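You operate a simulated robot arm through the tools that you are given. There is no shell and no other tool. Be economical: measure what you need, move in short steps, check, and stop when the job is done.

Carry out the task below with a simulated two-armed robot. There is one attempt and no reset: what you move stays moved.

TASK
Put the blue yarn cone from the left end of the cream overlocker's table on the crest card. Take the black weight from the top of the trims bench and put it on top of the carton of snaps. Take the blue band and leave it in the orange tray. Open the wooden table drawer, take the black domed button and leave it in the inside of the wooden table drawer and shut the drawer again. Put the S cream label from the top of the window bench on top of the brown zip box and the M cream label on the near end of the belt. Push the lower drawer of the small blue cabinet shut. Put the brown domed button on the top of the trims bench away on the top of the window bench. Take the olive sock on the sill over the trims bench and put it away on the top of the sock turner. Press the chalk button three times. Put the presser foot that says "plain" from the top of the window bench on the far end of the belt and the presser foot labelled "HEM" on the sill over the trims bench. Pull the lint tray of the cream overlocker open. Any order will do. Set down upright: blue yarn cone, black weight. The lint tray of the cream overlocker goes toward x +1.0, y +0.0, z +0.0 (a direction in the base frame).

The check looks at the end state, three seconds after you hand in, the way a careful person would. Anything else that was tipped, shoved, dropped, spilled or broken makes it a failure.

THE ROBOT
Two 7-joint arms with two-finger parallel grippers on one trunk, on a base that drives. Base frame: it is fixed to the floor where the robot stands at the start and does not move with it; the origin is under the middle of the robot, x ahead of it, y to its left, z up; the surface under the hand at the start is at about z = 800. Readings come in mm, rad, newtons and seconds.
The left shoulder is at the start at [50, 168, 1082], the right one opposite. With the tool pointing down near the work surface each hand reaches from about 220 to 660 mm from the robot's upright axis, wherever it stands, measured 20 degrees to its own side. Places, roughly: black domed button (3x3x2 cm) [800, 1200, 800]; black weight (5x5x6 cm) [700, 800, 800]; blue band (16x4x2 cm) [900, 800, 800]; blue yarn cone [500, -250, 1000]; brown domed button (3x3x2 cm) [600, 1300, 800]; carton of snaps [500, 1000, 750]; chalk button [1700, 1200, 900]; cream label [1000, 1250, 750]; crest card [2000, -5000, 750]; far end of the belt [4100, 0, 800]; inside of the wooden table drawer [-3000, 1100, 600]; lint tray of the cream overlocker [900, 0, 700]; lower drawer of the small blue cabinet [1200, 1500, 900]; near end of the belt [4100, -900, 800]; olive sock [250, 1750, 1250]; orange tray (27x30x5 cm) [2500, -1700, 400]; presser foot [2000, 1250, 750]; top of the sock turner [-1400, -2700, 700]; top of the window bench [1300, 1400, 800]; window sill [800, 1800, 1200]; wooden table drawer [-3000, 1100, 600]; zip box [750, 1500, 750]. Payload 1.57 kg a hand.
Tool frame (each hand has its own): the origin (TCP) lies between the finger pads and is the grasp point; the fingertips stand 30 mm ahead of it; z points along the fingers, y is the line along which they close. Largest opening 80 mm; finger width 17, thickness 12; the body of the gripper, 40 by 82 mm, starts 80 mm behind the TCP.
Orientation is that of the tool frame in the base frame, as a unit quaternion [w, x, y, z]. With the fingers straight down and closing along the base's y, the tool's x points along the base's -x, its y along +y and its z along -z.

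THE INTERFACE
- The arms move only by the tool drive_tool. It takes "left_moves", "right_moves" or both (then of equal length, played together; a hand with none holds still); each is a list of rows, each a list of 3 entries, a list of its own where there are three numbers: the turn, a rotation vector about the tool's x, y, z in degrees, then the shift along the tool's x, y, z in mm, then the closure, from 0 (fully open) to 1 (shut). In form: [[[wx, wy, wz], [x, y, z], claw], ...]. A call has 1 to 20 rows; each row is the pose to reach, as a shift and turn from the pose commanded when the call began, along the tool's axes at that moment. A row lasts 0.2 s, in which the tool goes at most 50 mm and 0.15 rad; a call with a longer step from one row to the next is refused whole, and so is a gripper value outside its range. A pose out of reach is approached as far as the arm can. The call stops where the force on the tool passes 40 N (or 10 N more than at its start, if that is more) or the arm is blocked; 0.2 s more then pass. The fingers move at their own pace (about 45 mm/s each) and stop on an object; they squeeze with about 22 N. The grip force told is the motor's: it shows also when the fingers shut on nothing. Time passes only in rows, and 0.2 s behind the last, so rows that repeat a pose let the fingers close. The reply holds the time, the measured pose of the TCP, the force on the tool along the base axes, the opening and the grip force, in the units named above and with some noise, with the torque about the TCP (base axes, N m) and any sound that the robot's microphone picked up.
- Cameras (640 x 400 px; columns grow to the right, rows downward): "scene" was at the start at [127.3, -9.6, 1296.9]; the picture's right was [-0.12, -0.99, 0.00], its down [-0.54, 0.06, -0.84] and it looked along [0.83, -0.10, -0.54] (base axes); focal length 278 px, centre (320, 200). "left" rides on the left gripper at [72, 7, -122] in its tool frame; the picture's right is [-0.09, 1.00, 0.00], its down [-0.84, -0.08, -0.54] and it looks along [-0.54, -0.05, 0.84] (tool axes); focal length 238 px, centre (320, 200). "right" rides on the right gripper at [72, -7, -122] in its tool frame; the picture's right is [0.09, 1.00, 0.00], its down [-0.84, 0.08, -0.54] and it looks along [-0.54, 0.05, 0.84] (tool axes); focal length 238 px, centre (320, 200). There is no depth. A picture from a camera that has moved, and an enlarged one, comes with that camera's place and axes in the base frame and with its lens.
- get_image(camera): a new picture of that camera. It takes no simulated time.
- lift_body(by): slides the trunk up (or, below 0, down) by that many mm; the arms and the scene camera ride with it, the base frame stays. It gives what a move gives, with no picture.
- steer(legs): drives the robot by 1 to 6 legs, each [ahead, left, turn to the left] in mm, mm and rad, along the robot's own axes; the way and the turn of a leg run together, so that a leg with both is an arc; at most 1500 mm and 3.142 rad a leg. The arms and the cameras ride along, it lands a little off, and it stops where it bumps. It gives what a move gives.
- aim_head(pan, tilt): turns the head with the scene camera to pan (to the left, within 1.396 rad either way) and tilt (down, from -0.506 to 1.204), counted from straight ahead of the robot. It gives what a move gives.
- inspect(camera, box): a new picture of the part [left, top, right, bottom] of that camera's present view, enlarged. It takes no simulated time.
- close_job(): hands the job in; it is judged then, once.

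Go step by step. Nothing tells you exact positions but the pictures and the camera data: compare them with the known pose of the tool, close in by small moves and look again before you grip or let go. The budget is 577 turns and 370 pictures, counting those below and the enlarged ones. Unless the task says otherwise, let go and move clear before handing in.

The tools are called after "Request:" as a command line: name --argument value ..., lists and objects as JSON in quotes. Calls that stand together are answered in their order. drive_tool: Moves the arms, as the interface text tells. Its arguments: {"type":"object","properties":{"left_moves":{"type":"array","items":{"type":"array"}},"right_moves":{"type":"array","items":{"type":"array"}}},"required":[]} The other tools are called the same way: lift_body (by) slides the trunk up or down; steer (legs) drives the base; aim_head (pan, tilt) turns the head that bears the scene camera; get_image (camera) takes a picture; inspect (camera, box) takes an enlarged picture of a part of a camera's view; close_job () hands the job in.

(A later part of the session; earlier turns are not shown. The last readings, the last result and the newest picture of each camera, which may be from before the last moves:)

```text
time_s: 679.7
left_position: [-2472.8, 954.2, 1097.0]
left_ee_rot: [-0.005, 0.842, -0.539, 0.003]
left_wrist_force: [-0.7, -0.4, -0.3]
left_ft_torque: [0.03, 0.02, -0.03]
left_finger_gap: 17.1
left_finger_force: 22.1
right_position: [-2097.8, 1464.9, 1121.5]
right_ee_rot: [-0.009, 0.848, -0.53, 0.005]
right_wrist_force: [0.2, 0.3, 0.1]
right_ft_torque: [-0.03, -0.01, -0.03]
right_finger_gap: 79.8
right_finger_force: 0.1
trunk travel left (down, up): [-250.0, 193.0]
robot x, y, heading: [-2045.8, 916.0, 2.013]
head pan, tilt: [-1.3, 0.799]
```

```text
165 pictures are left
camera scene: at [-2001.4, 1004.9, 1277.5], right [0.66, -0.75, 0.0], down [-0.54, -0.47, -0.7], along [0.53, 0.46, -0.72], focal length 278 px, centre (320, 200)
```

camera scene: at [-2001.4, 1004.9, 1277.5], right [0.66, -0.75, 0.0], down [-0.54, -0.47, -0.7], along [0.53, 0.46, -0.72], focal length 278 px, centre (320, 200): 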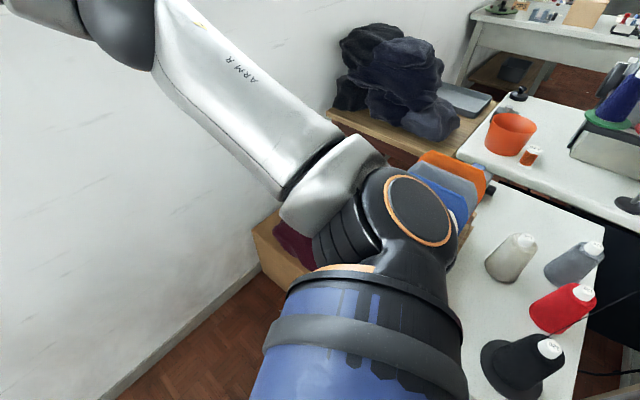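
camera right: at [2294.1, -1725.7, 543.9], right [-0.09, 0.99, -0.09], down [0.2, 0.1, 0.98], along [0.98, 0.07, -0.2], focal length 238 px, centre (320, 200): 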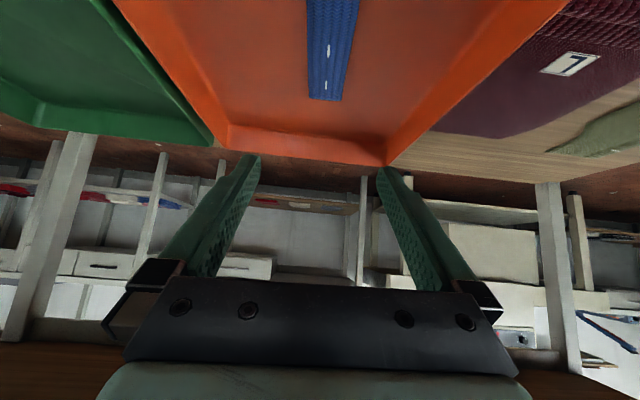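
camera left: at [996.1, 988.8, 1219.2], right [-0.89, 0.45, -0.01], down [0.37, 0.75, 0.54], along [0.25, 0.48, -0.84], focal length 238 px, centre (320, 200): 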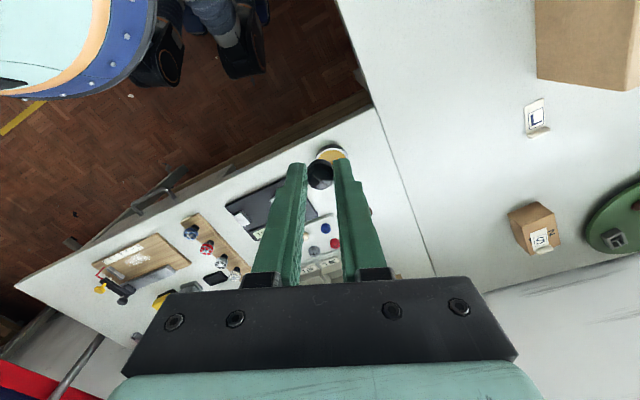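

A cone table is at my right; I'll step left away from it and then turn to face the drawer.

Request:
steer --legs '[[35, 75, 0], [0, 0, 1.12]]'

Request:
aim_head --pan -0.2 --tilt 0.7

Request:
get_image --camera "scene"

```text
time_s: 683.8
left_position: [-2355.5, 550.9, 1096.8]
left_ee_rot: [-0.005, 1.0, -0.02, -0.001]
left_wrist_force: [-0.3, 0.0, -0.5]
left_ft_torque: [-0.05, 0.01, 0.0]
left_finger_gap: 17.3
left_finger_force: 21.9
right_position: [-2640.6, 1115.6, 1122.3]
right_ee_rot: [-0.011, 1.0, -0.011, -0.001]
right_wrist_force: [0.3, -0.3, 0.1]
right_ft_torque: [0.0, -0.03, 0.0]
right_finger_gap: 80.0
right_finger_force: 0.0
trunk travel left (down, up): [-250.0, 193.0]
robot x, y, heading: [-2125.2, 916.6, 3.11]
head pan, tilt: [-1.3, 0.799]
```

```text
time_s: 685.1
left_position: [-2356.4, 550.7, 1097.9]
left_ee_rot: [-0.004, 1.0, -0.021, 0.0]
left_wrist_force: [1.0, 0.4, -0.5]
left_ft_torque: [0.0, 0.01, 0.02]
left_finger_gap: 17.4
left_finger_force: 22.2
right_position: [-2639.3, 1115.7, 1121.9]
right_ee_rot: [-0.01, 1.0, -0.011, -0.001]
right_wrist_force: [-0.1, -0.2, -0.8]
right_ft_torque: [0.01, -0.02, 0.01]
right_finger_gap: 80.1
right_finger_force: 0.1
trunk travel left (down, up): [-250.0, 193.0]
robot x, y, heading: [-2125.2, 910.9, 3.115]
head pan, tilt: [-0.201, 0.7]
```

```text
164 pictures are left
camera scene: at [-2250.1, 935.5, 1285.8], right [0.23, 0.97, 0.0], down [0.63, -0.15, -0.76], along [-0.74, 0.17, -0.64], focal length 278 px, centre (320, 200)
```

scene: 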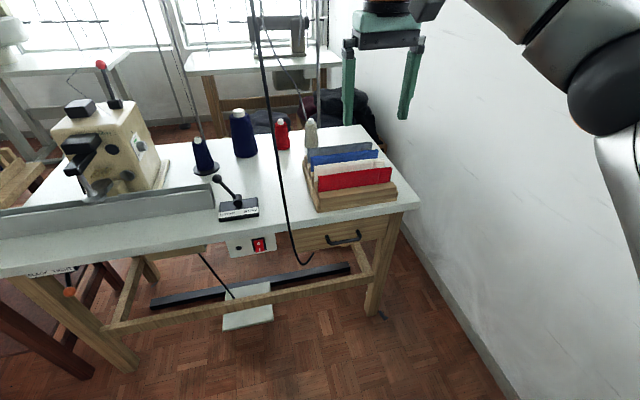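

Request:
inspect --camera "scene" --box '[220, 140, 420, 280]'

Request:
get_image --camera "right"

```text
2.86 times, centred on (320, 210) of scene
camera zoom: at [-2250.1, 935.5, 1285.8], right [0.23, 0.97, 0.0], down [0.63, -0.15, -0.76], along [-0.74, 0.17, -0.64], focal length 794 px, centre (320, 171)
```

zoom: 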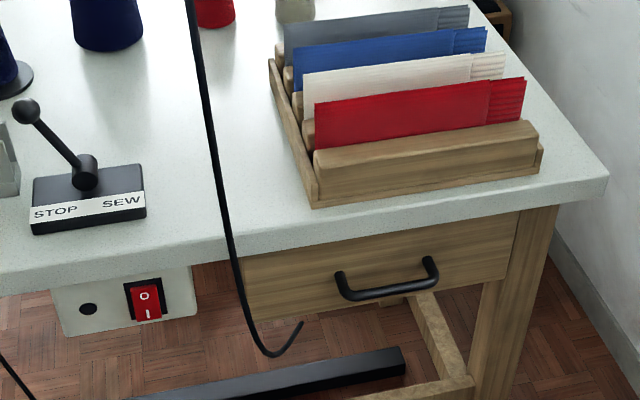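

```text
162 pictures are left
camera right: at [-2566.9, 1119.4, 1243.8], right [0.07, -1.0, -0.02], down [-0.84, -0.07, 0.54], along [-0.54, -0.02, -0.84], focal length 238 px, centre (320, 200)
```

right: 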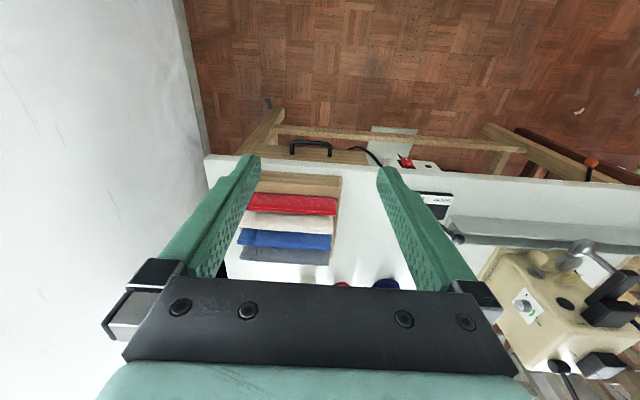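

The handle bar is near [-2823, 1142, 600]. I'll lower the trunk and turn the right hand to point at it with fingers closing vertically.

Request:
lift_body --by -245

Request:
drive_tool --right_moves '[[[4.6, -4.6, -4.6], [0, 0, 15], 0], [[9.2, -9.2, -9.2], [0, 0, 30], 0], [[13.9, -13.9, -13.9], [0, 0, 45], 0], [[18.5, -18.5, -18.5], [0, 0, 60], 0], [[23.1, -23.1, -23.1], [0, 0, 75], 0], [[27.7, -27.7, -27.7], [0, 0, 90], 0], [[32.3, -32.3, -32.3], [0, 0, 105], 0], [[37, -37, -37], [0, 0, 120], 0], [[41.6, -41.6, -41.6], [0, 0, 135], 0], [[46.2, -46.2, -46.2], [0, 0, 150], 0], [[50.8, -50.8, -50.8], [0, 0, 165], 0], [[55.4, -55.4, -55.4], [0, 0, 180], 0], [[60, -60, -60], [0, 0, 195], 0], [[64.7, -64.7, -64.7], [0, 0, 210], 0], [[69.3, -69.3, -69.3], [0, 0, 225], 0], [[69.3, -69.3, -69.3], [0, 0, 255], 0]]'

Request:
get_image --camera "scene"

Request:
get_image --camera "right"

```text
time_s: 687.7
left_position: [-2357.0, 549.5, 852.2]
left_ee_rot: [-0.005, 1.0, -0.019, 0.001]
left_wrist_force: [0.3, 0.3, 0.4]
left_ft_torque: [0.03, -0.02, 0.0]
left_finger_gap: 17.0
left_finger_force: 22.3
right_position: [-2639.4, 1117.3, 877.3]
right_ee_rot: [-0.01, 1.0, -0.012, -0.001]
right_wrist_force: [0.4, -0.1, -0.3]
right_ft_torque: [0.0, -0.02, -0.01]
right_finger_gap: 80.1
right_finger_force: 0.1
trunk travel left (down, up): [-5.0, 438.0]
robot x, y, heading: [-2121.3, 915.5, 3.114]
head pan, tilt: [-0.201, 0.7]
```

```text
time_s: 691.1
left_position: [-2355.7, 550.1, 852.8]
left_ee_rot: [-0.006, 1.0, -0.021, 0.0]
left_wrist_force: [-0.8, 0.3, -0.2]
left_ft_torque: [0.03, -0.03, 0.0]
left_finger_gap: 17.2
left_finger_force: 21.8
right_position: [-2620.8, 1011.0, 712.2]
right_ee_rot: [0.512, -0.5, -0.499, 0.489]
right_wrist_force: [0.2, 0.6, -0.7]
right_ft_torque: [-0.02, 0.04, -0.02]
right_finger_gap: 80.3
right_finger_force: 0.1
right hand out of reach, approached as far as the arm can: row 13, 14, 15, 16
trunk travel left (down, up): [-5.0, 438.0]
robot x, y, heading: [-2124.3, 916.1, 3.116]
head pan, tilt: [-0.201, 0.7]
```

```text
161 pictures are left
camera scene: at [-2250.1, 935.4, 1040.8], right [0.23, 0.97, 0.0], down [0.63, -0.15, -0.76], along [-0.74, 0.17, -0.64], focal length 278 px, centre (320, 200)
```

scene: 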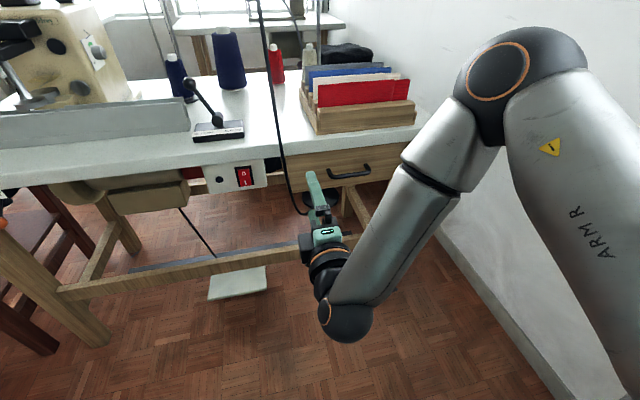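

```text
160 pictures are left
camera right: at [-2495.4, 1079.3, 719.6], right [0.0, 0.11, -0.99], down [0.52, -0.85, -0.1], along [-0.85, -0.52, -0.06], focal length 238 px, centre (320, 200)
```

right: 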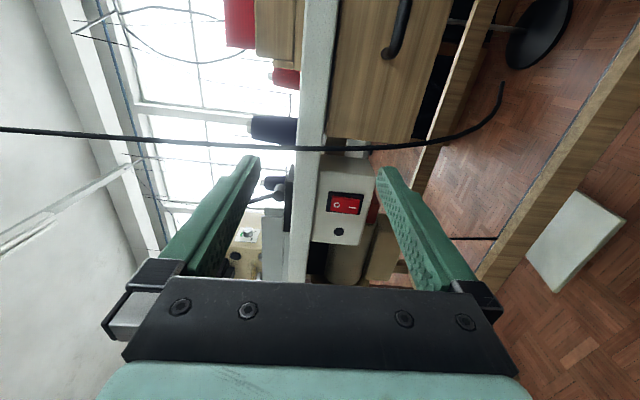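

Request:
steer --legs '[[0, -130, 0]]'

Request:
drive_tool --right_moves '[[[0, 0, 0], [0, 15, 25], 0], [[0, 0, 0], [0, 40, 50], 0], [[0, 0, 0], [0, 70, 70], 0], [[0, 0, 0], [0, 100, 80], 0]]'

Request:
get_image --camera "right"

Request:
get_image --camera "scene"

```text
time_s: 692.9
left_position: [-2351.8, 680.9, 851.5]
left_ee_rot: [-0.004, 1.0, -0.021, 0.0]
left_wrist_force: [0.2, 0.3, 0.6]
left_ft_torque: [0.02, 0.01, -0.01]
left_finger_gap: 17.3
left_finger_force: 21.7
right_position: [-2616.8, 1139.9, 712.3]
right_ee_rot: [0.512, -0.502, -0.498, 0.489]
right_wrist_force: [0.0, -0.3, -0.9]
right_ft_torque: [0.02, 0.02, 0.0]
right_finger_gap: 80.2
right_finger_force: 0.1
trunk travel left (down, up): [-5.0, 438.0]
robot x, y, heading: [-2122.3, 1043.6, 3.11]
head pan, tilt: [-0.201, 0.7]
```

```text
time_s: 693.9
left_position: [-2351.7, 681.4, 852.2]
left_ee_rot: [-0.006, 1.0, -0.021, 0.001]
left_wrist_force: [0.9, 0.5, -0.8]
left_ft_torque: [0.02, 0.0, 0.0]
left_finger_gap: 17.1
left_finger_force: 22.2
right_position: [-2682.8, 1094.3, 650.0]
right_ee_rot: [0.513, -0.512, -0.496, 0.478]
right_wrist_force: [-0.6, 0.8, 0.7]
right_ft_torque: [0.0, 0.0, -0.01]
right_finger_gap: 80.2
right_finger_force: 0.0
right hand out of reach, approached as far as the arm can: row 1, 2, 3, 4
trunk travel left (down, up): [-5.0, 438.0]
robot x, y, heading: [-2124.6, 1043.4, 3.111]
head pan, tilt: [-0.201, 0.7]
```

```text
159 pictures are left
camera right: at [-2557.4, 1160.7, 660.2], right [0.02, 0.11, -0.99], down [0.5, -0.86, -0.09], along [-0.87, -0.49, -0.08], focal length 238 px, centre (320, 200)
```

right: 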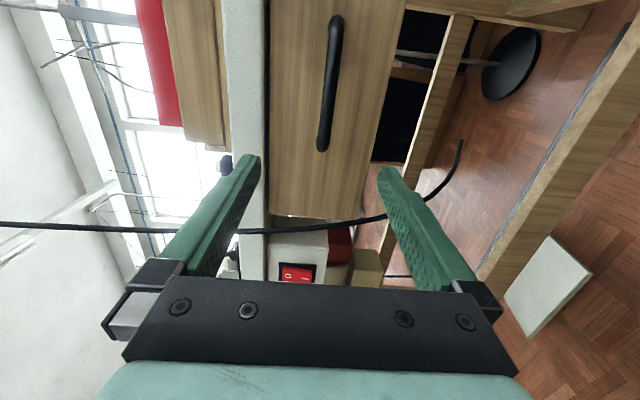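

```text
158 pictures are left
camera scene: at [-2246.5, 1065.6, 1040.7], right [0.23, 0.97, 0.0], down [0.63, -0.15, -0.76], along [-0.74, 0.17, -0.64], focal length 278 px, centre (320, 200)
```

scene: 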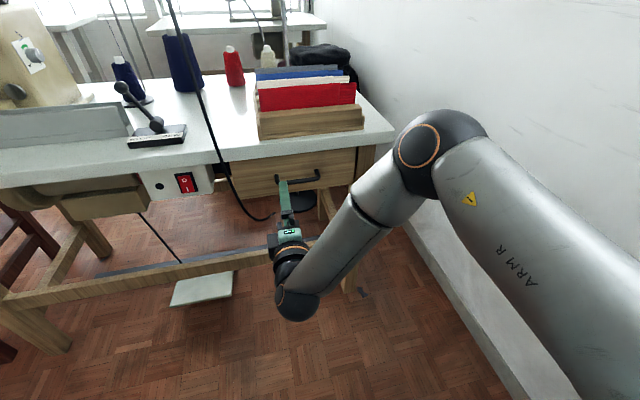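

The bar is at about [-2791, 1142, 644]. Shifting the base right so the hand lines up, then half-closing the fingers and approaching with the base.

Request:
steer --legs '[[0, -48, 0]]'

Request:
drive_tool --right_moves '[[[0, 0, 0], [0, 3, 0], 0.5], [[0, 0, 0], [0, 6, 0], 0.5], [[0, 0, 0], [0, 6, 0], 0.5], [[0, 0, 0], [0, 6, 0], 0.5]]'

Request:
steer --legs '[[60, 0, 0]]'

Request:
get_image --camera "right"

Request:
inspect --camera "scene" --box '[220, 130, 380, 250]'

```text
time_s: 695.0
left_position: [-2350.6, 730.0, 851.9]
left_ee_rot: [-0.006, 1.0, -0.021, 0.001]
left_wrist_force: [0.0, 0.2, -0.6]
left_ft_torque: [0.01, 0.01, 0.01]
left_finger_gap: 17.3
left_finger_force: 22.6
right_position: [-2680.7, 1143.1, 651.2]
right_ee_rot: [0.513, -0.511, -0.496, 0.479]
right_wrist_force: [0.3, -0.8, 0.6]
right_ft_torque: [0.01, -0.02, 0.02]
right_finger_gap: 79.9
right_finger_force: 0.2
trunk travel left (down, up): [-5.0, 438.0]
robot x, y, heading: [-2119.5, 1091.8, 3.115]
head pan, tilt: [-0.201, 0.7]
```

```text
time_s: 696.0
left_position: [-2351.0, 730.7, 851.6]
left_ee_rot: [-0.004, 1.0, -0.021, 0.0]
left_wrist_force: [-0.8, 0.4, 0.2]
left_ft_torque: [0.01, 0.0, 0.02]
left_finger_gap: 16.8
left_finger_force: 21.4
right_position: [-2681.3, 1143.7, 644.9]
right_ee_rot: [0.514, -0.514, -0.496, 0.476]
right_wrist_force: [0.0, 0.1, -0.8]
right_ft_torque: [0.0, -0.02, 0.0]
right_finger_gap: 39.9
right_finger_force: 0.0
trunk travel left (down, up): [-5.0, 438.0]
robot x, y, heading: [-2120.8, 1091.4, 3.11]
head pan, tilt: [-0.201, 0.7]
```

```text
time_s: 697.0
left_position: [-2412.3, 731.9, 852.1]
left_ee_rot: [-0.004, 1.0, -0.021, 0.0]
left_wrist_force: [0.0, 0.3, -0.4]
left_ft_torque: [-0.01, -0.05, 0.0]
left_finger_gap: 17.0
left_finger_force: 21.9
right_position: [-2741.8, 1144.4, 645.6]
right_ee_rot: [0.513, -0.512, -0.497, 0.477]
right_wrist_force: [-0.1, 0.2, 0.6]
right_ft_torque: [0.0, 0.03, -0.03]
right_finger_gap: 39.9
right_finger_force: 0.0
trunk travel left (down, up): [-5.0, 438.0]
robot x, y, heading: [-2180.5, 1097.4, 3.115]
head pan, tilt: [-0.201, 0.7]
```

```text
157 pictures are left
camera right: at [-2616.4, 1209.8, 655.6], right [0.03, 0.11, -0.99], down [0.5, -0.86, -0.09], along [-0.87, -0.49, -0.08], focal length 238 px, centre (320, 200)
```

right: 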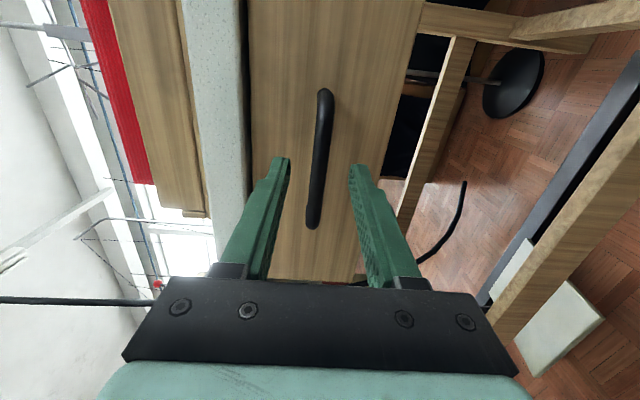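

```text
3.33 times, centred on (300, 190) of scene
camera zoom: at [-2305.5, 1116.1, 1040.8], right [0.23, 0.97, 0.0], down [0.63, -0.15, -0.77], along [-0.74, 0.17, -0.64], focal length 926 px, centre (387, 233)
```

zoom: 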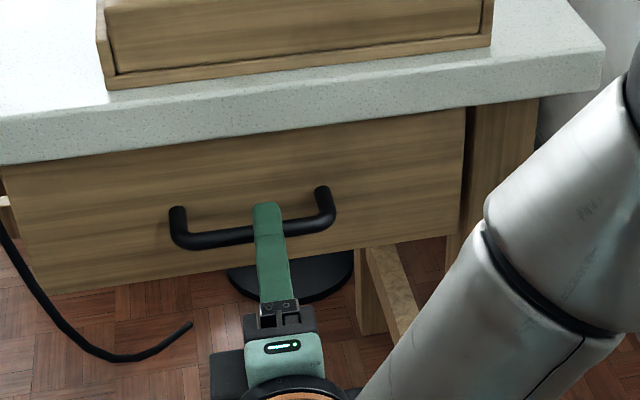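

Aligned with the bar. Advancing the last ~45 mm and closing.

Request:
steer --legs '[[43, 0, 0]]'

Request:
get_image --camera "right"

Request:
inspect --camera "scene" --box '[220, 130, 380, 250]'

```text
time_s: 698.0
left_position: [-2456.1, 732.6, 851.7]
left_ee_rot: [-0.005, 1.0, -0.021, 0.001]
left_wrist_force: [0.1, 0.2, 0.9]
left_ft_torque: [0.01, 0.03, -0.01]
left_finger_gap: 17.0
left_finger_force: 22.0
right_position: [-2783.7, 1145.1, 643.5]
right_ee_rot: [-0.513, 0.514, 0.497, -0.475]
right_wrist_force: [2.5, 0.6, 1.4]
right_ft_torque: [-0.02, 0.12, 0.02]
right_finger_gap: 41.8
right_finger_force: 1.1
trunk travel left (down, up): [-5.0, 438.0]
robot x, y, heading: [-2225.9, 1095.5, 3.114]
head pan, tilt: [-0.201, 0.7]
stopped in leg 1: the force on the tool passed its limit at 48 N (the readings are from after the stop); the commanded pose is now the measured one
```

```text
155 pictures are left
camera right: at [-2657.2, 1211.2, 654.0], right [0.03, 0.11, -0.99], down [0.5, -0.86, -0.08], along [-0.87, -0.49, -0.08], focal length 238 px, centre (320, 200)
```

right: 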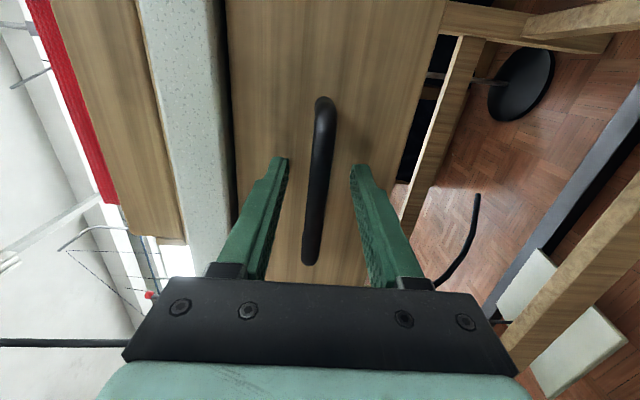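

```text
3.33 times, centred on (300, 190) of scene
camera zoom: at [-2350.1, 1117.7, 1040.8], right [0.23, 0.97, 0.0], down [0.63, -0.15, -0.77], along [-0.74, 0.18, -0.64], focal length 926 px, centre (387, 233)
```

zoom: 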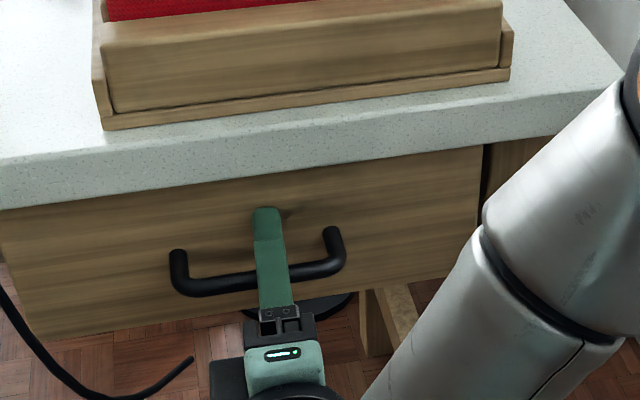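

Fingertips reached the drawer face. Easing back a few millimetres and closing on the bar.

Request:
drive_tool --right_moves '[[[0, 0, 0], [0, 0, -5], 0.7], [[0, 0, 0], [0, 0, -5], 1], [[0, 0, 0], [0, 0, -5], 1], [[0, 0, 0], [0, 0, -5], 1], [[0, 0, 0], [0, 0, -5], 1]]'

Request:
steer --legs '[[-60, 0, 0]]'

Request:
inspect --camera "scene" --box '[200, 110, 400, 260]'

```text
time_s: 699.2
left_position: [-2457.3, 733.6, 850.2]
left_ee_rot: [-0.005, 1.0, -0.02, 0.0]
left_wrist_force: [-0.3, 0.0, 0.0]
left_ft_torque: [0.02, -0.04, 0.0]
left_finger_gap: 17.1
left_finger_force: 22.1
right_position: [-2777.4, 1146.1, 645.3]
right_ee_rot: [-0.514, 0.514, 0.496, -0.475]
right_wrist_force: [-1.3, 0.7, 8.0]
right_ft_torque: [-0.59, -0.02, 0.05]
right_finger_gap: 11.7
right_finger_force: 28.9
trunk travel left (down, up): [-5.0, 438.0]
robot x, y, heading: [-2224.2, 1094.8, 3.107]
head pan, tilt: [-0.201, 0.7]
```

```text
time_s: 700.2
left_position: [-2397.2, 731.3, 851.8]
left_ee_rot: [-0.004, 1.0, -0.022, 0.0]
left_wrist_force: [-0.4, 0.2, 0.0]
left_ft_torque: [-0.02, 0.01, -0.01]
left_finger_gap: 17.1
left_finger_force: 21.9
right_position: [-2717.9, 1145.7, 644.6]
right_ee_rot: [0.515, -0.514, -0.496, 0.474]
right_wrist_force: [0.0, 14.2, 11.9]
right_ft_torque: [-0.48, -0.02, 0.18]
right_finger_gap: 11.9
right_finger_force: 29.1
trunk travel left (down, up): [-5.0, 438.0]
robot x, y, heading: [-2165.3, 1094.8, 3.112]
head pan, tilt: [-0.201, 0.7]
```

```text
2.67 times, centred on (300, 185) of scene
camera zoom: at [-2289.5, 1116.4, 1040.9], right [0.23, 0.97, 0.0], down [0.63, -0.15, -0.77], along [-0.75, 0.17, -0.64], focal length 741 px, centre (373, 240)
```

zoom: 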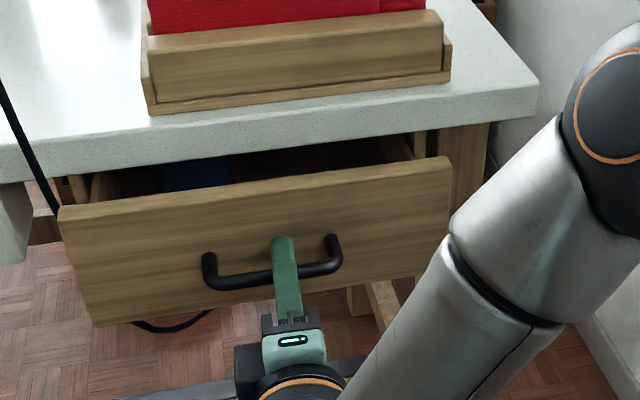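

The drawer opens smoothly. Pulling further.

Request:
steer --legs '[[-110, 0, 0]]'

Request:
get_image --camera "scene"

```text
time_s: 701.4
left_position: [-2286.8, 729.3, 852.4]
left_ee_rot: [-0.005, 1.0, -0.021, 0.001]
left_wrist_force: [-0.2, -0.1, 0.6]
left_ft_torque: [-0.01, -0.02, 0.0]
left_finger_gap: 17.3
left_finger_force: 22.1
right_position: [-2608.1, 1145.4, 644.8]
right_ee_rot: [0.517, -0.515, -0.493, 0.473]
right_wrist_force: [0.0, 21.7, 4.7]
right_ft_torque: [-0.54, -0.03, -0.01]
right_finger_gap: 11.7
right_finger_force: 29.0
trunk travel left (down, up): [-5.0, 438.0]
robot x, y, heading: [-2056.5, 1090.2, 3.107]
head pan, tilt: [-0.201, 0.7]
```

```text
152 pictures are left
camera scene: at [-2179.4, 1113.8, 1040.8], right [0.23, 0.97, 0.0], down [0.63, -0.15, -0.77], along [-0.74, 0.17, -0.64], focal length 278 px, centre (320, 200)
```

scene: 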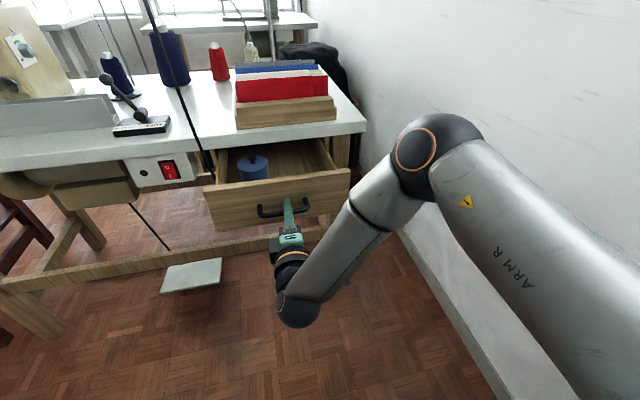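

The drawer is open about 170 mm (a blue spool sits at its left). Releasing the handle and returning the right hand to the normal pose.

Request:
drive_tool --right_moves '[[[0, 0, 0], [0, 0, 0], 0.7], [[0, 0, 0], [0, 0, 0], 0.4], [[0, 0, 0], [0, 0, 0], 0.3], [[0, 0, 0], [0, 0, -20], 0.3], [[0, 0, 0], [0, 0, -45], 0.3]]'

Request:
drive_tool --right_moves '[[[-4.6, 4.6, 4.6], [0, -14, 0], 0.3], [[-9.2, 9.2, 9.2], [0, -28, 0], 0.3], [[-13.9, 13.9, 13.9], [0, -42, 0], 0.3], [[-18.5, 18.5, 18.5], [0, -56, 0], 0.3], [[-23.1, 23.1, 23.1], [0, -70, 0], 0.3], [[-27.7, 27.7, 27.7], [0, -84, 0], 0.3], [[-32.3, 32.3, 32.3], [0, -98, 0], 0.3], [[-37, 37, 37], [0, -112, 0], 0.3], [[-41.6, 41.6, 41.6], [0, -126, 0], 0.3], [[-46.2, 46.2, 46.2], [0, -140, 0], 0.3], [[-50.8, 50.8, 50.8], [0, -154, 0], 0.3], [[-55.4, 55.4, 55.4], [0, -168, 0], 0.3], [[-60, 60, 60], [0, -182, 0], 0.3], [[-64.7, 64.7, 64.7], [0, -196, 0], 0.3], [[-69.3, 69.3, 69.3], [0, -210, 0], 0.3]]'

Request:
get_image --camera "scene"

```text
time_s: 702.6
left_position: [-2285.7, 727.7, 851.1]
left_ee_rot: [-0.005, 1.0, -0.021, 0.001]
left_wrist_force: [0.0, -0.2, -0.1]
left_ft_torque: [-0.03, -0.02, 0.02]
left_finger_gap: 17.4
left_finger_force: 22.2
right_position: [-2564.6, 1144.0, 646.2]
right_ee_rot: [0.518, -0.517, -0.493, 0.471]
right_wrist_force: [-0.5, -0.6, 0.4]
right_ft_torque: [0.0, -0.04, 0.0]
right_finger_gap: 56.0
right_finger_force: 0.1
trunk travel left (down, up): [-5.0, 438.0]
robot x, y, heading: [-2058.5, 1090.3, 3.11]
head pan, tilt: [-0.201, 0.7]
```

```text
time_s: 705.8
left_position: [-2286.7, 727.7, 852.7]
left_ee_rot: [-0.005, 1.0, -0.021, 0.001]
left_wrist_force: [0.0, 0.5, -0.5]
left_ft_torque: [0.01, 0.0, -0.01]
left_finger_gap: 17.1
left_finger_force: 22.0
right_position: [-2567.7, 1137.6, 856.1]
right_ee_rot: [-0.011, 0.999, -0.034, 0.012]
right_wrist_force: [-0.1, -0.8, 0.1]
right_ft_torque: [0.0, 0.02, -0.01]
right_finger_gap: 55.8
right_finger_force: 0.1
trunk travel left (down, up): [-5.0, 438.0]
robot x, y, heading: [-2055.9, 1093.1, 3.104]
head pan, tilt: [-0.201, 0.7]
```

```text
151 pictures are left
camera scene: at [-2179.7, 1112.7, 1040.8], right [0.23, 0.97, 0.0], down [0.63, -0.15, -0.76], along [-0.74, 0.17, -0.64], focal length 278 px, centre (320, 200)
```

scene: 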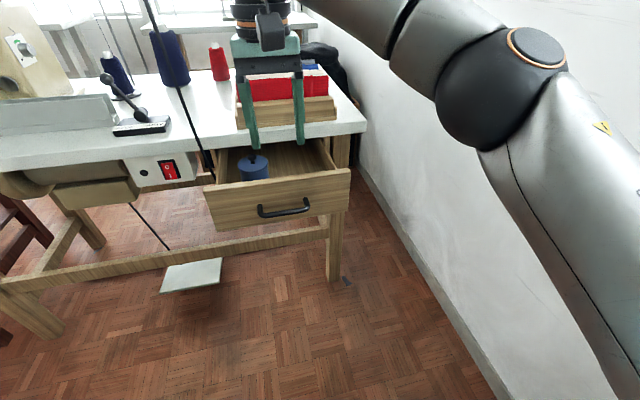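

The right hand is back to pointing down. Tucking it right, then repositioning so the left hand can reach into the drawer.

Request:
drive_tool --right_moves '[[[0, 0, 0], [20, -35, 0], 0.3], [[0, 0, 0], [40, -70, 0], 0.3], [[0, 0, 0], [60, -105, -10], 0.3], [[0, 0, 0], [80, -140, -20], 0.3]]'

Request:
steer --legs '[[142, 50, 0], [0, 0, -0.49]]'

Request:
aim_head --pan 0.3 --tilt 0.8

Request:
get_image --camera "scene"

```text
time_s: 706.8
left_position: [-2286.2, 728.1, 852.4]
left_ee_rot: [-0.005, 1.0, -0.021, 0.001]
left_wrist_force: [-1.3, -0.1, -0.3]
left_ft_torque: [0.03, -0.01, 0.0]
left_finger_gap: 17.4
left_finger_force: 22.0
right_position: [-2481.0, 1270.4, 879.1]
right_ee_rot: [-0.011, 0.999, -0.034, 0.011]
right_wrist_force: [-0.2, 1.1, -0.1]
right_ft_torque: [0.03, -0.03, -0.02]
right_finger_gap: 56.2
right_finger_force: 0.1
trunk travel left (down, up): [-5.0, 438.0]
robot x, y, heading: [-2058.1, 1090.3, 3.106]
head pan, tilt: [-0.201, 0.7]
```

```text
time_s: 709.5
left_position: [-2566.7, 827.1, 851.8]
left_ee_rot: [-0.005, 0.967, -0.255, 0.002]
left_wrist_force: [-0.2, 0.0, -0.6]
left_ft_torque: [0.02, 0.0, -0.02]
left_finger_gap: 16.9
left_finger_force: 22.0
right_position: [-2493.2, 1398.4, 879.9]
right_ee_rot: [-0.008, 0.964, -0.267, 0.013]
right_wrist_force: [0.3, 0.0, -0.1]
right_ft_torque: [-0.02, 0.0, 0.03]
right_finger_gap: 56.0
right_finger_force: 0.0
trunk travel left (down, up): [-5.0, 438.0]
robot x, y, heading: [-2192.9, 1045.1, 2.635]
head pan, tilt: [-0.201, 0.7]
```

```text
time_s: 710.4
left_position: [-2566.4, 827.8, 850.8]
left_ee_rot: [-0.005, 0.967, -0.255, 0.002]
left_wrist_force: [0.5, -0.3, -0.5]
left_ft_torque: [0.0, 0.02, 0.03]
left_finger_gap: 17.0
left_finger_force: 21.8
right_position: [-2492.1, 1399.4, 879.1]
right_ee_rot: [-0.009, 0.964, -0.267, 0.012]
right_wrist_force: [-0.6, 0.9, -0.6]
right_ft_torque: [0.0, 0.02, -0.03]
right_finger_gap: 55.9
right_finger_force: 0.1
trunk travel left (down, up): [-5.0, 438.0]
robot x, y, heading: [-2196.3, 1048.3, 2.641]
head pan, tilt: [0.3, 0.799]
```

```text
150 pictures are left
camera scene: at [-2310.7, 1082.3, 1032.5], right [0.2, 0.98, 0.0], down [0.7, -0.15, -0.7], along [-0.68, 0.14, -0.72], focal length 278 px, centre (320, 200)
```

scene: 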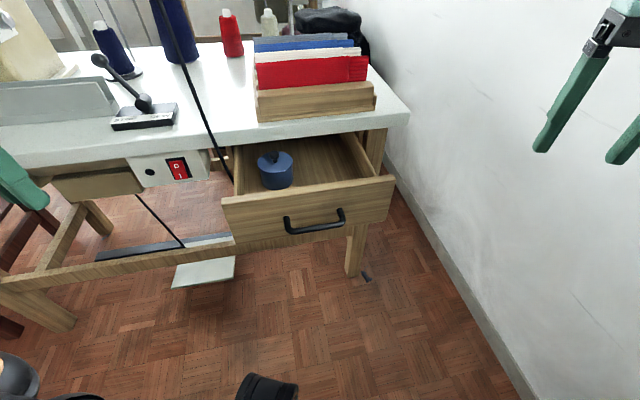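

The drawer's right half is free. Moving the left hand around the hanging cable to above it.

Request:
drive_tool --left_moves '[[[0, 0, 0], [-19, -36, 0], 1], [[0, 0, 0], [-38, -73, 0], 1], [[0, 0, 0], [-58, -110, 0], 1], [[0, 0, 0], [-77, -146, 0], 1], [[0, 0, 0], [-96, -182, 0], 1], [[0, 0, 0], [-116, -219, 0], 1], [[0, 0, 0], [-135, -255, 0], 1], [[0, 0, 0], [-154, -292, 0], 1], [[0, 0, 0], [-188, -280, 0], 1], [[0, 0, 0], [-222, -268, 0], 1], [[0, 0, 0], [-257, -256, 0], 1], [[0, 0, 0], [-291, -244, 0], 1], [[0, 0, 0], [-325, -232, 0], 1]]'

Request:
get_image --camera "left"

Request:
get_image --camera "scene"

```text
time_s: 713.2
left_position: [-2714.5, 1096.7, 832.3]
left_ee_rot: [-0.006, 0.967, -0.256, -0.001]
left_wrist_force: [-0.4, -0.6, 0.5]
left_ft_torque: [-0.02, -0.05, 0.02]
left_finger_gap: 17.2
left_finger_force: 21.8
left hand out of reach, approached as far as the arm can: row 7, 8, 9, 10, 11, 12, 13
right_position: [-2493.9, 1397.4, 878.2]
right_ee_rot: [-0.009, 0.964, -0.267, 0.013]
right_wrist_force: [0.2, 0.1, 0.5]
right_ft_torque: [0.02, 0.02, -0.01]
right_finger_gap: 56.0
right_finger_force: 0.1
trunk travel left (down, up): [-5.0, 438.0]
robot x, y, heading: [-2197.0, 1050.8, 2.643]
head pan, tilt: [0.3, 0.799]
```

```text
149 pictures are left
camera left: at [-2654.9, 1053.8, 954.4], right [-0.57, -0.82, -0.01], down [-0.69, 0.47, 0.55], along [-0.44, 0.32, -0.84], focal length 238 px, centre (320, 200)
```

left: 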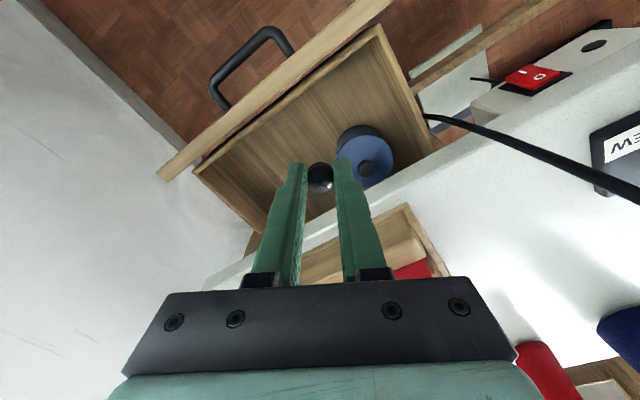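

```text
148 pictures are left
camera scene: at [-2311.3, 1081.6, 1032.4], right [0.2, 0.98, 0.0], down [0.7, -0.14, -0.7], along [-0.68, 0.14, -0.72], focal length 278 px, centre (320, 200)
```

scene: 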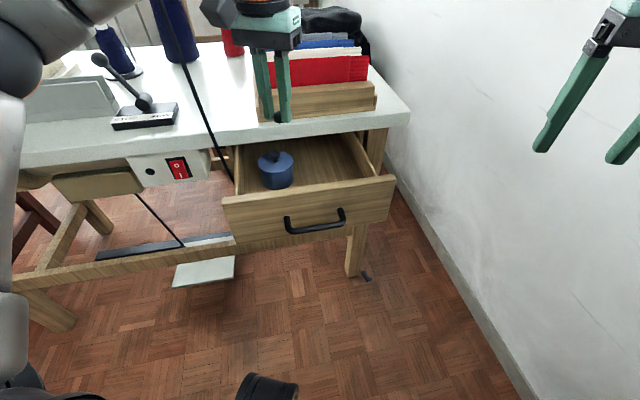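

Request:
drive_tool --left_moves '[[[0, 0, 0], [-5, -6, 35], 1], [[0, 0, 0], [-10, -12, 70], 1], [[0, 0, 0], [-15, -18, 105], 1], [[0, 0, 0], [-18, -25, 140], 1]]'

Request:
get_image --camera "left"

Request:
inspect --camera "scene" --box '[200, 80, 420, 250]'

```text
time_s: 714.2
left_position: [-2714.7, 1126.6, 692.8]
left_ee_rot: [-0.005, 0.967, -0.255, 0.002]
left_wrist_force: [0.8, 1.0, -0.5]
left_ft_torque: [-0.02, -0.02, -0.03]
left_finger_gap: 17.3
left_finger_force: 22.0
left hand out of reach, approached as far as the arm can: row 4
right_position: [-2492.5, 1398.7, 879.6]
right_ee_rot: [-0.008, 0.964, -0.267, 0.013]
right_wrist_force: [0.3, -1.4, 0.5]
right_ft_torque: [-0.04, 0.02, -0.01]
right_finger_gap: 56.0
right_finger_force: 0.0
trunk travel left (down, up): [-5.0, 438.0]
robot x, y, heading: [-2197.1, 1048.5, 2.639]
head pan, tilt: [0.3, 0.799]
```

```text
147 pictures are left
camera left: at [-2656.0, 1084.4, 815.0], right [-0.57, -0.82, -0.01], down [-0.69, 0.47, 0.54], along [-0.44, 0.32, -0.84], focal length 238 px, centre (320, 200)
```

left: 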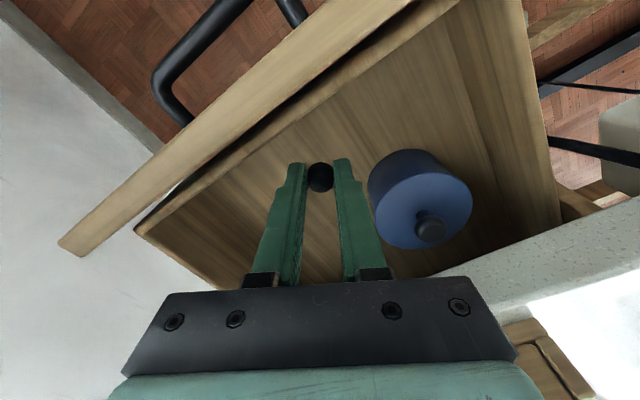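

```text
2.35 times, centred on (310, 165) of scene
camera zoom: at [-2310.6, 1082.2, 1032.6], right [0.2, 0.98, 0.0], down [0.7, -0.14, -0.7], along [-0.68, 0.14, -0.72], focal length 654 px, centre (344, 282)
```

zoom: 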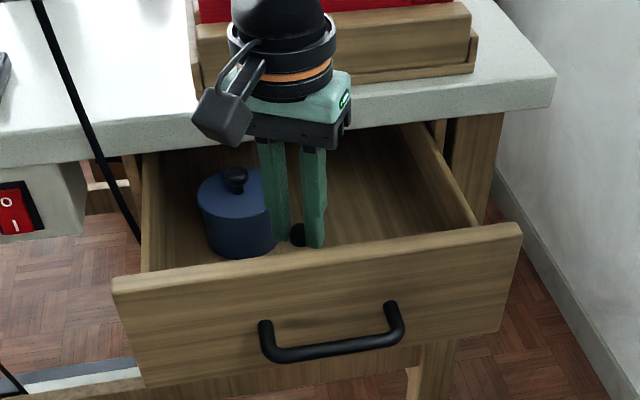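

Request:
steer --legs '[[0, -32, 0]]'

Request:
drive_tool --left_moves '[[[0, 0, 0], [0, 0, 15], 1], [[0, 0, 0], [0, 0, 30], 1], [[0, 0, 0], [0, 0, 40], 1], [[0, 0, 0], [0, 0, 45], 1], [[0, 0, 0], [0, 0, 50], 1]]'

Request:
get_image --camera "left"

```text
time_s: 715.2
left_position: [-2700.0, 1154.8, 693.8]
left_ee_rot: [-0.006, 0.967, -0.256, 0.002]
left_wrist_force: [0.3, -0.2, -0.1]
left_ft_torque: [-0.01, -0.05, 0.0]
left_finger_gap: 17.2
left_finger_force: 21.7
right_position: [-2476.2, 1427.9, 878.2]
right_ee_rot: [-0.008, 0.964, -0.267, 0.013]
right_wrist_force: [0.0, -0.7, -0.2]
right_ft_torque: [0.0, -0.04, -0.01]
right_finger_gap: 56.0
right_finger_force: 0.1
trunk travel left (down, up): [-5.0, 438.0]
robot x, y, heading: [-2178.7, 1074.5, 2.639]
head pan, tilt: [0.3, 0.799]
```

```text
time_s: 716.4
left_position: [-2697.4, 1146.3, 646.7]
left_ee_rot: [-0.007, 0.967, -0.254, 0.001]
left_wrist_force: [-0.5, 0.6, 0.0]
left_ft_torque: [0.0, 0.01, 0.01]
left_finger_gap: 17.4
left_finger_force: 21.8
left hand out of reach, approached as far as the arm can: row 2, 3, 4, 5
right_position: [-2477.2, 1426.6, 879.8]
right_ee_rot: [-0.008, 0.963, -0.267, 0.012]
right_wrist_force: [0.3, 0.5, -0.4]
right_ft_torque: [0.01, 0.03, 0.0]
right_finger_gap: 56.2
right_finger_force: 0.0
trunk travel left (down, up): [-5.0, 438.0]
robot x, y, heading: [-2179.5, 1073.7, 2.635]
head pan, tilt: [0.3, 0.799]
```

```text
145 pictures are left
camera left: at [-2637.9, 1104.5, 767.6], right [-0.57, -0.82, -0.01], down [-0.69, 0.47, 0.54], along [-0.44, 0.32, -0.84], focal length 238 px, centre (320, 200)
```

left: 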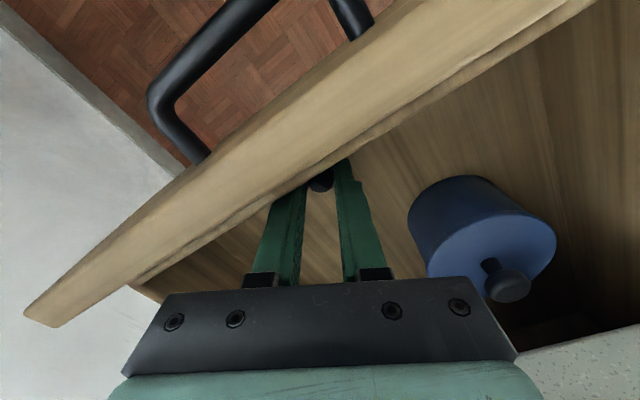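

Request:
steer --legs '[[26, 12, 0]]'

Request:
drive_tool --left_moves '[[[0, 0, 0], [0, 0, 5], 1], [[0, 0, 0], [0, 0, 10], 1], [[0, 0, 0], [0, 0, 15], 1]]'

Request:
get_image --camera "left"

Request:
inspect --camera "scene" --box '[200, 80, 420, 250]'

```text
time_s: 717.2
left_position: [-2724.4, 1149.3, 645.2]
left_ee_rot: [-0.006, 0.967, -0.255, 0.001]
left_wrist_force: [-0.2, -0.1, -0.7]
left_ft_torque: [0.0, 0.02, 0.0]
left_finger_gap: 17.3
left_finger_force: 21.5
right_position: [-2505.7, 1428.4, 878.6]
right_ee_rot: [-0.009, 0.963, -0.268, 0.012]
right_wrist_force: [-0.2, 0.1, -0.2]
right_ft_torque: [-0.02, 0.01, -0.01]
right_finger_gap: 56.1
right_finger_force: 0.2
trunk travel left (down, up): [-5.0, 438.0]
robot x, y, heading: [-2209.0, 1077.4, 2.638]
head pan, tilt: [0.3, 0.799]
```

```text
time_s: 718.0
left_position: [-2724.6, 1147.7, 637.6]
left_ee_rot: [-0.01, 0.967, -0.256, -0.005]
left_wrist_force: [-0.4, 1.9, 29.4]
left_ft_torque: [-0.25, 0.06, -0.12]
left_finger_gap: 17.5
left_finger_force: 21.6
left hand out of reach, approached as far as the arm can: row 3
right_position: [-2503.7, 1429.6, 879.9]
right_ee_rot: [-0.009, 0.963, -0.268, 0.011]
right_wrist_force: [0.2, -0.3, -0.3]
right_ft_torque: [0.01, 0.0, -0.04]
right_finger_gap: 56.0
right_finger_force: 0.1
trunk travel left (down, up): [-5.0, 438.0]
robot x, y, heading: [-2209.4, 1075.5, 2.643]
head pan, tilt: [0.3, 0.799]
```

```text
144 pictures are left
camera left: at [-2665.2, 1103.9, 758.2], right [-0.57, -0.82, -0.01], down [-0.69, 0.47, 0.55], along [-0.45, 0.33, -0.83], focal length 238 px, centre (320, 200)
```

left: 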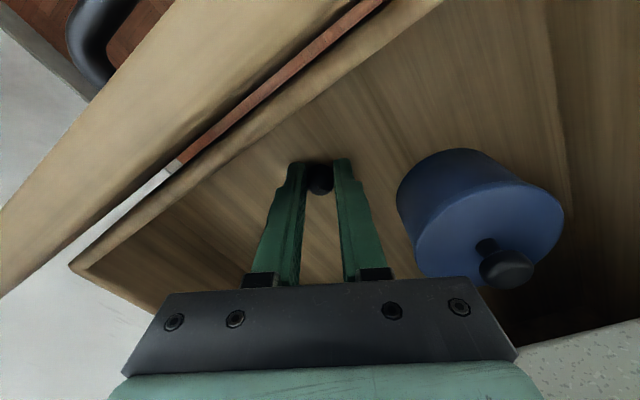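

```text
2.35 times, centred on (310, 165) of scene
camera zoom: at [-2322.1, 1112.2, 1033.3], right [0.2, 0.98, 0.0], down [0.7, -0.15, -0.7], along [-0.68, 0.14, -0.72], focal length 654 px, centre (344, 282)
```

zoom: 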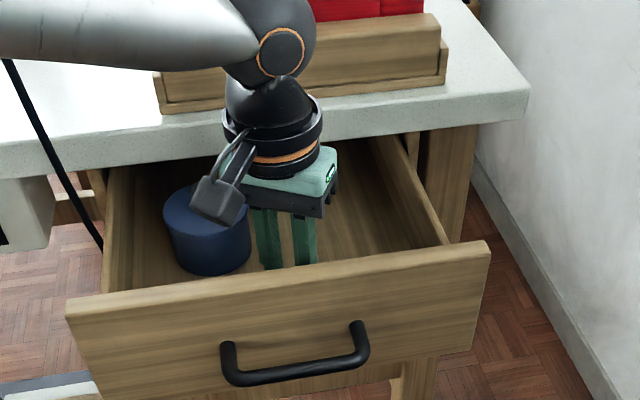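

The button touches the drawer floor. Releasing it and rising.

Request:
drive_tool --left_moves '[[[0, 0, 0], [0, 0, -4], 0.8], [[0, 0, 0], [0, 0, -4], 0.6], [[0, 0, 0], [0, 0, -6], 0.6], [[0, 0, 0], [0, 0, -40], 0.6], [[0, 0, 0], [0, 0, -80], 0.6], [[0, 0, 0], [0, 0, -120], 0.6], [[0, 0, 0], [0, 0, -160], 0.6]]'

Request:
get_image --camera "left"

```text
time_s: 719.6
left_position: [-2725.4, 1143.5, 791.8]
left_ee_rot: [-0.006, 0.967, -0.255, 0.002]
left_wrist_force: [0.6, -0.4, 0.0]
left_ft_torque: [0.02, 0.01, 0.05]
left_finger_gap: 31.9
left_finger_force: 0.0
right_position: [-2506.3, 1428.9, 877.9]
right_ee_rot: [-0.008, 0.963, -0.268, 0.012]
right_wrist_force: [0.3, -0.4, -0.2]
right_ft_torque: [-0.02, -0.02, -0.02]
right_finger_gap: 55.8
right_finger_force: 0.2
trunk travel left (down, up): [-5.0, 438.0]
robot x, y, heading: [-2205.2, 1078.4, 2.637]
head pan, tilt: [0.3, 0.799]
```

```text
142 pictures are left
camera left: at [-2667.1, 1101.9, 913.5], right [-0.57, -0.82, -0.01], down [-0.69, 0.47, 0.54], along [-0.44, 0.32, -0.84], focal length 238 px, centre (320, 200)
```

left: 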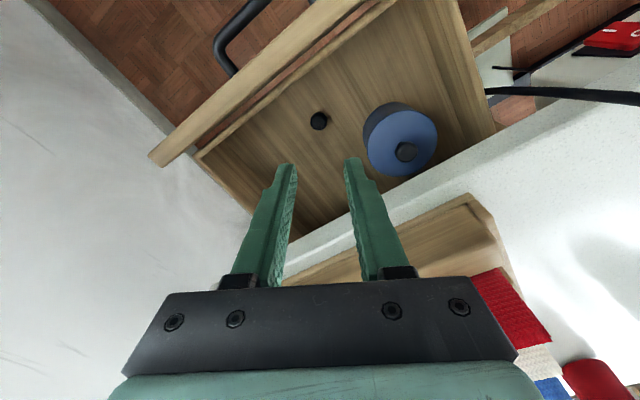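

The black button rests in the drawer. Withdrawing the left hand and repositioning to push the drawer shut by its handle with the right hand.

Request:
drive_tool --left_moves '[[[0, 0, 0], [20, 0, -35], 0.6], [[0, 0, 0], [55, 0, -60], 0.6], [[0, 0, 0], [95, 0, -60], 0.6], [[0, 0, 0], [135, 15, -60], 0.6], [[0, 0, 0], [170, 40, -60], 0.6], [[0, 0, 0], [195, 70, -60], 0.6], [[0, 0, 0], [210, 100, -60], 0.6]]'

Request:
steer --legs '[[-130, 0, 0], [0, 0, 0.49]]'

Request:
aim_head --pan -0.2 --tilt 0.75

Request:
get_image --camera "scene"

```text
time_s: 721.2
left_position: [-2591.9, 952.5, 850.0]
left_ee_rot: [-0.006, 0.967, -0.256, 0.001]
left_wrist_force: [-0.7, 0.8, 0.4]
left_ft_torque: [-0.04, -0.03, -0.01]
left_finger_gap: 31.9
left_finger_force: 0.0
right_position: [-2505.9, 1428.2, 879.3]
right_ee_rot: [-0.009, 0.963, -0.268, 0.012]
right_wrist_force: [-0.7, -0.3, 1.0]
right_ft_torque: [0.0, -0.03, 0.01]
right_finger_gap: 55.8
right_finger_force: 0.1
trunk travel left (down, up): [-5.0, 438.0]
robot x, y, heading: [-2207.5, 1077.4, 2.636]
head pan, tilt: [0.3, 0.799]
```

```text
time_s: 723.9
left_position: [-2372.9, 721.2, 850.1]
left_ee_rot: [-0.007, 1.0, -0.012, -0.001]
left_wrist_force: [0.1, 0.1, -0.1]
left_ft_torque: [0.04, -0.03, 0.02]
left_finger_gap: 31.8
left_finger_force: 0.1
right_position: [-2522.1, 1181.7, 879.0]
right_ee_rot: [-0.011, 1.0, -0.024, 0.01]
right_wrist_force: [-0.6, 0.0, 0.4]
right_ft_torque: [0.01, 0.03, 0.02]
right_finger_gap: 55.9
right_finger_force: 0.1
trunk travel left (down, up): [-5.0, 438.0]
robot x, y, heading: [-2093.6, 1011.1, 3.129]
head pan, tilt: [0.3, 0.799]
```

```text
time_s: 724.9
left_position: [-2373.3, 722.1, 849.5]
left_ee_rot: [-0.006, 1.0, -0.012, 0.0]
left_wrist_force: [0.1, 0.2, -0.2]
left_ft_torque: [0.03, 0.01, 0.01]
left_finger_gap: 32.1
left_finger_force: 0.0
right_position: [-2521.9, 1182.4, 879.2]
right_ee_rot: [-0.011, 1.0, -0.025, 0.01]
right_wrist_force: [0.1, -0.5, 0.0]
right_ft_torque: [-0.07, -0.01, 0.01]
right_finger_gap: 56.1
right_finger_force: 0.1
trunk travel left (down, up): [-5.0, 438.0]
robot x, y, heading: [-2091.4, 1011.3, 3.133]
head pan, tilt: [-0.201, 0.75]
```

```text
141 pictures are left
camera scene: at [-2215.7, 1030.9, 1036.5], right [0.21, 0.98, 0.0], down [0.67, -0.14, -0.73], along [-0.71, 0.15, -0.68], focal length 278 px, centre (320, 200)
```

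scene: 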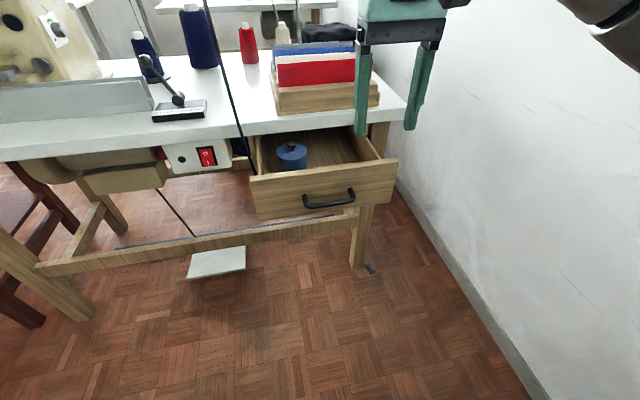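

Request:
drive_tool --right_moves '[[[0, 0, 0], [0, 20, 20], 1], [[0, 0, 0], [0, 40, 45], 1], [[0, 0, 0], [0, 40, 90], 1], [[0, 0, 0], [0, 40, 135], 1], [[0, 0, 0], [0, 40, 180], 1], [[0, 0, 0], [0, 40, 208], 1]]'

Request:
steer --legs '[[50, 0, 0]]'

Request:
get_image --camera "right"

Request:
get_image --camera "scene"

```text
time_s: 726.3
left_position: [-2373.3, 721.4, 851.4]
left_ee_rot: [-0.006, 1.0, -0.012, -0.001]
left_wrist_force: [-0.2, -0.1, 0.4]
left_ft_torque: [-0.02, -0.01, 0.01]
left_finger_gap: 31.7
left_finger_force: 0.0
right_position: [-2521.1, 1147.8, 668.8]
right_ee_rot: [-0.011, 1.0, -0.024, 0.01]
right_wrist_force: [-0.3, -0.8, 0.0]
right_ft_torque: [0.0, -0.02, 0.0]
right_finger_gap: 0.0
right_finger_force: 21.1
trunk travel left (down, up): [-5.0, 438.0]
robot x, y, heading: [-2092.2, 1014.1, 3.127]
head pan, tilt: [-0.201, 0.75]
```

```text
time_s: 727.2
left_position: [-2421.8, 723.3, 849.7]
left_ee_rot: [-0.006, 1.0, -0.012, -0.001]
left_wrist_force: [-0.6, -0.2, 0.7]
left_ft_torque: [-0.02, -0.01, 0.03]
left_finger_gap: 31.9
left_finger_force: 0.0
right_position: [-2569.4, 1150.3, 668.7]
right_ee_rot: [-0.01, 1.0, -0.025, 0.01]
right_wrist_force: [0.2, 0.6, -0.1]
right_ft_torque: [0.02, 0.01, -0.02]
right_finger_gap: 0.0
right_finger_force: 21.1
trunk travel left (down, up): [-5.0, 438.0]
robot x, y, heading: [-2142.6, 1014.0, 3.129]
head pan, tilt: [-0.201, 0.75]
```

```text
140 pictures are left
camera right: at [-2498.4, 1150.2, 792.1], right [0.04, -1.0, -0.02], down [-0.85, -0.05, 0.52], along [-0.52, 0.0, -0.85], focal length 238 px, centre (320, 200)
```

right: 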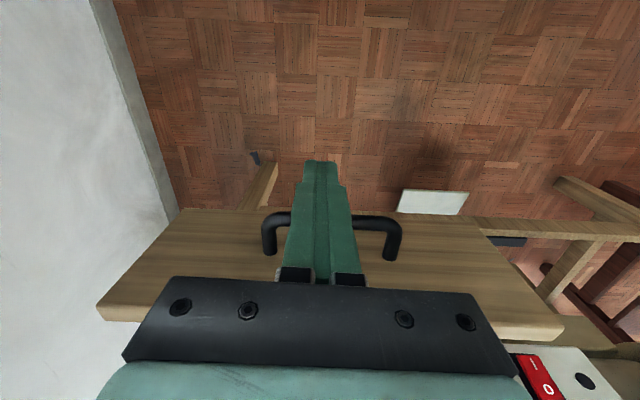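

```text
139 pictures are left
camera scene: at [-2264.6, 1031.7, 1036.5], right [0.21, 0.98, 0.0], down [0.67, -0.14, -0.73], along [-0.71, 0.15, -0.68], focal length 278 px, centre (320, 200)
```

scene: 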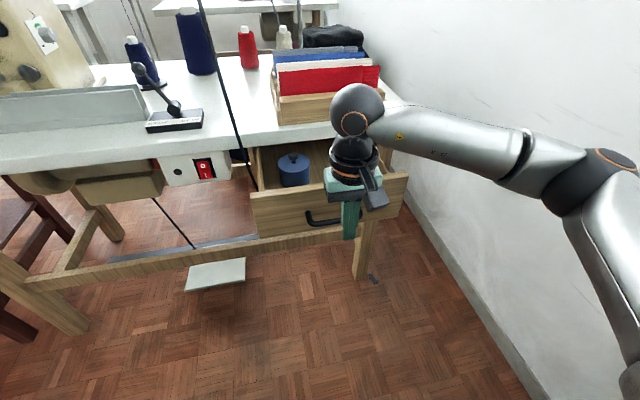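

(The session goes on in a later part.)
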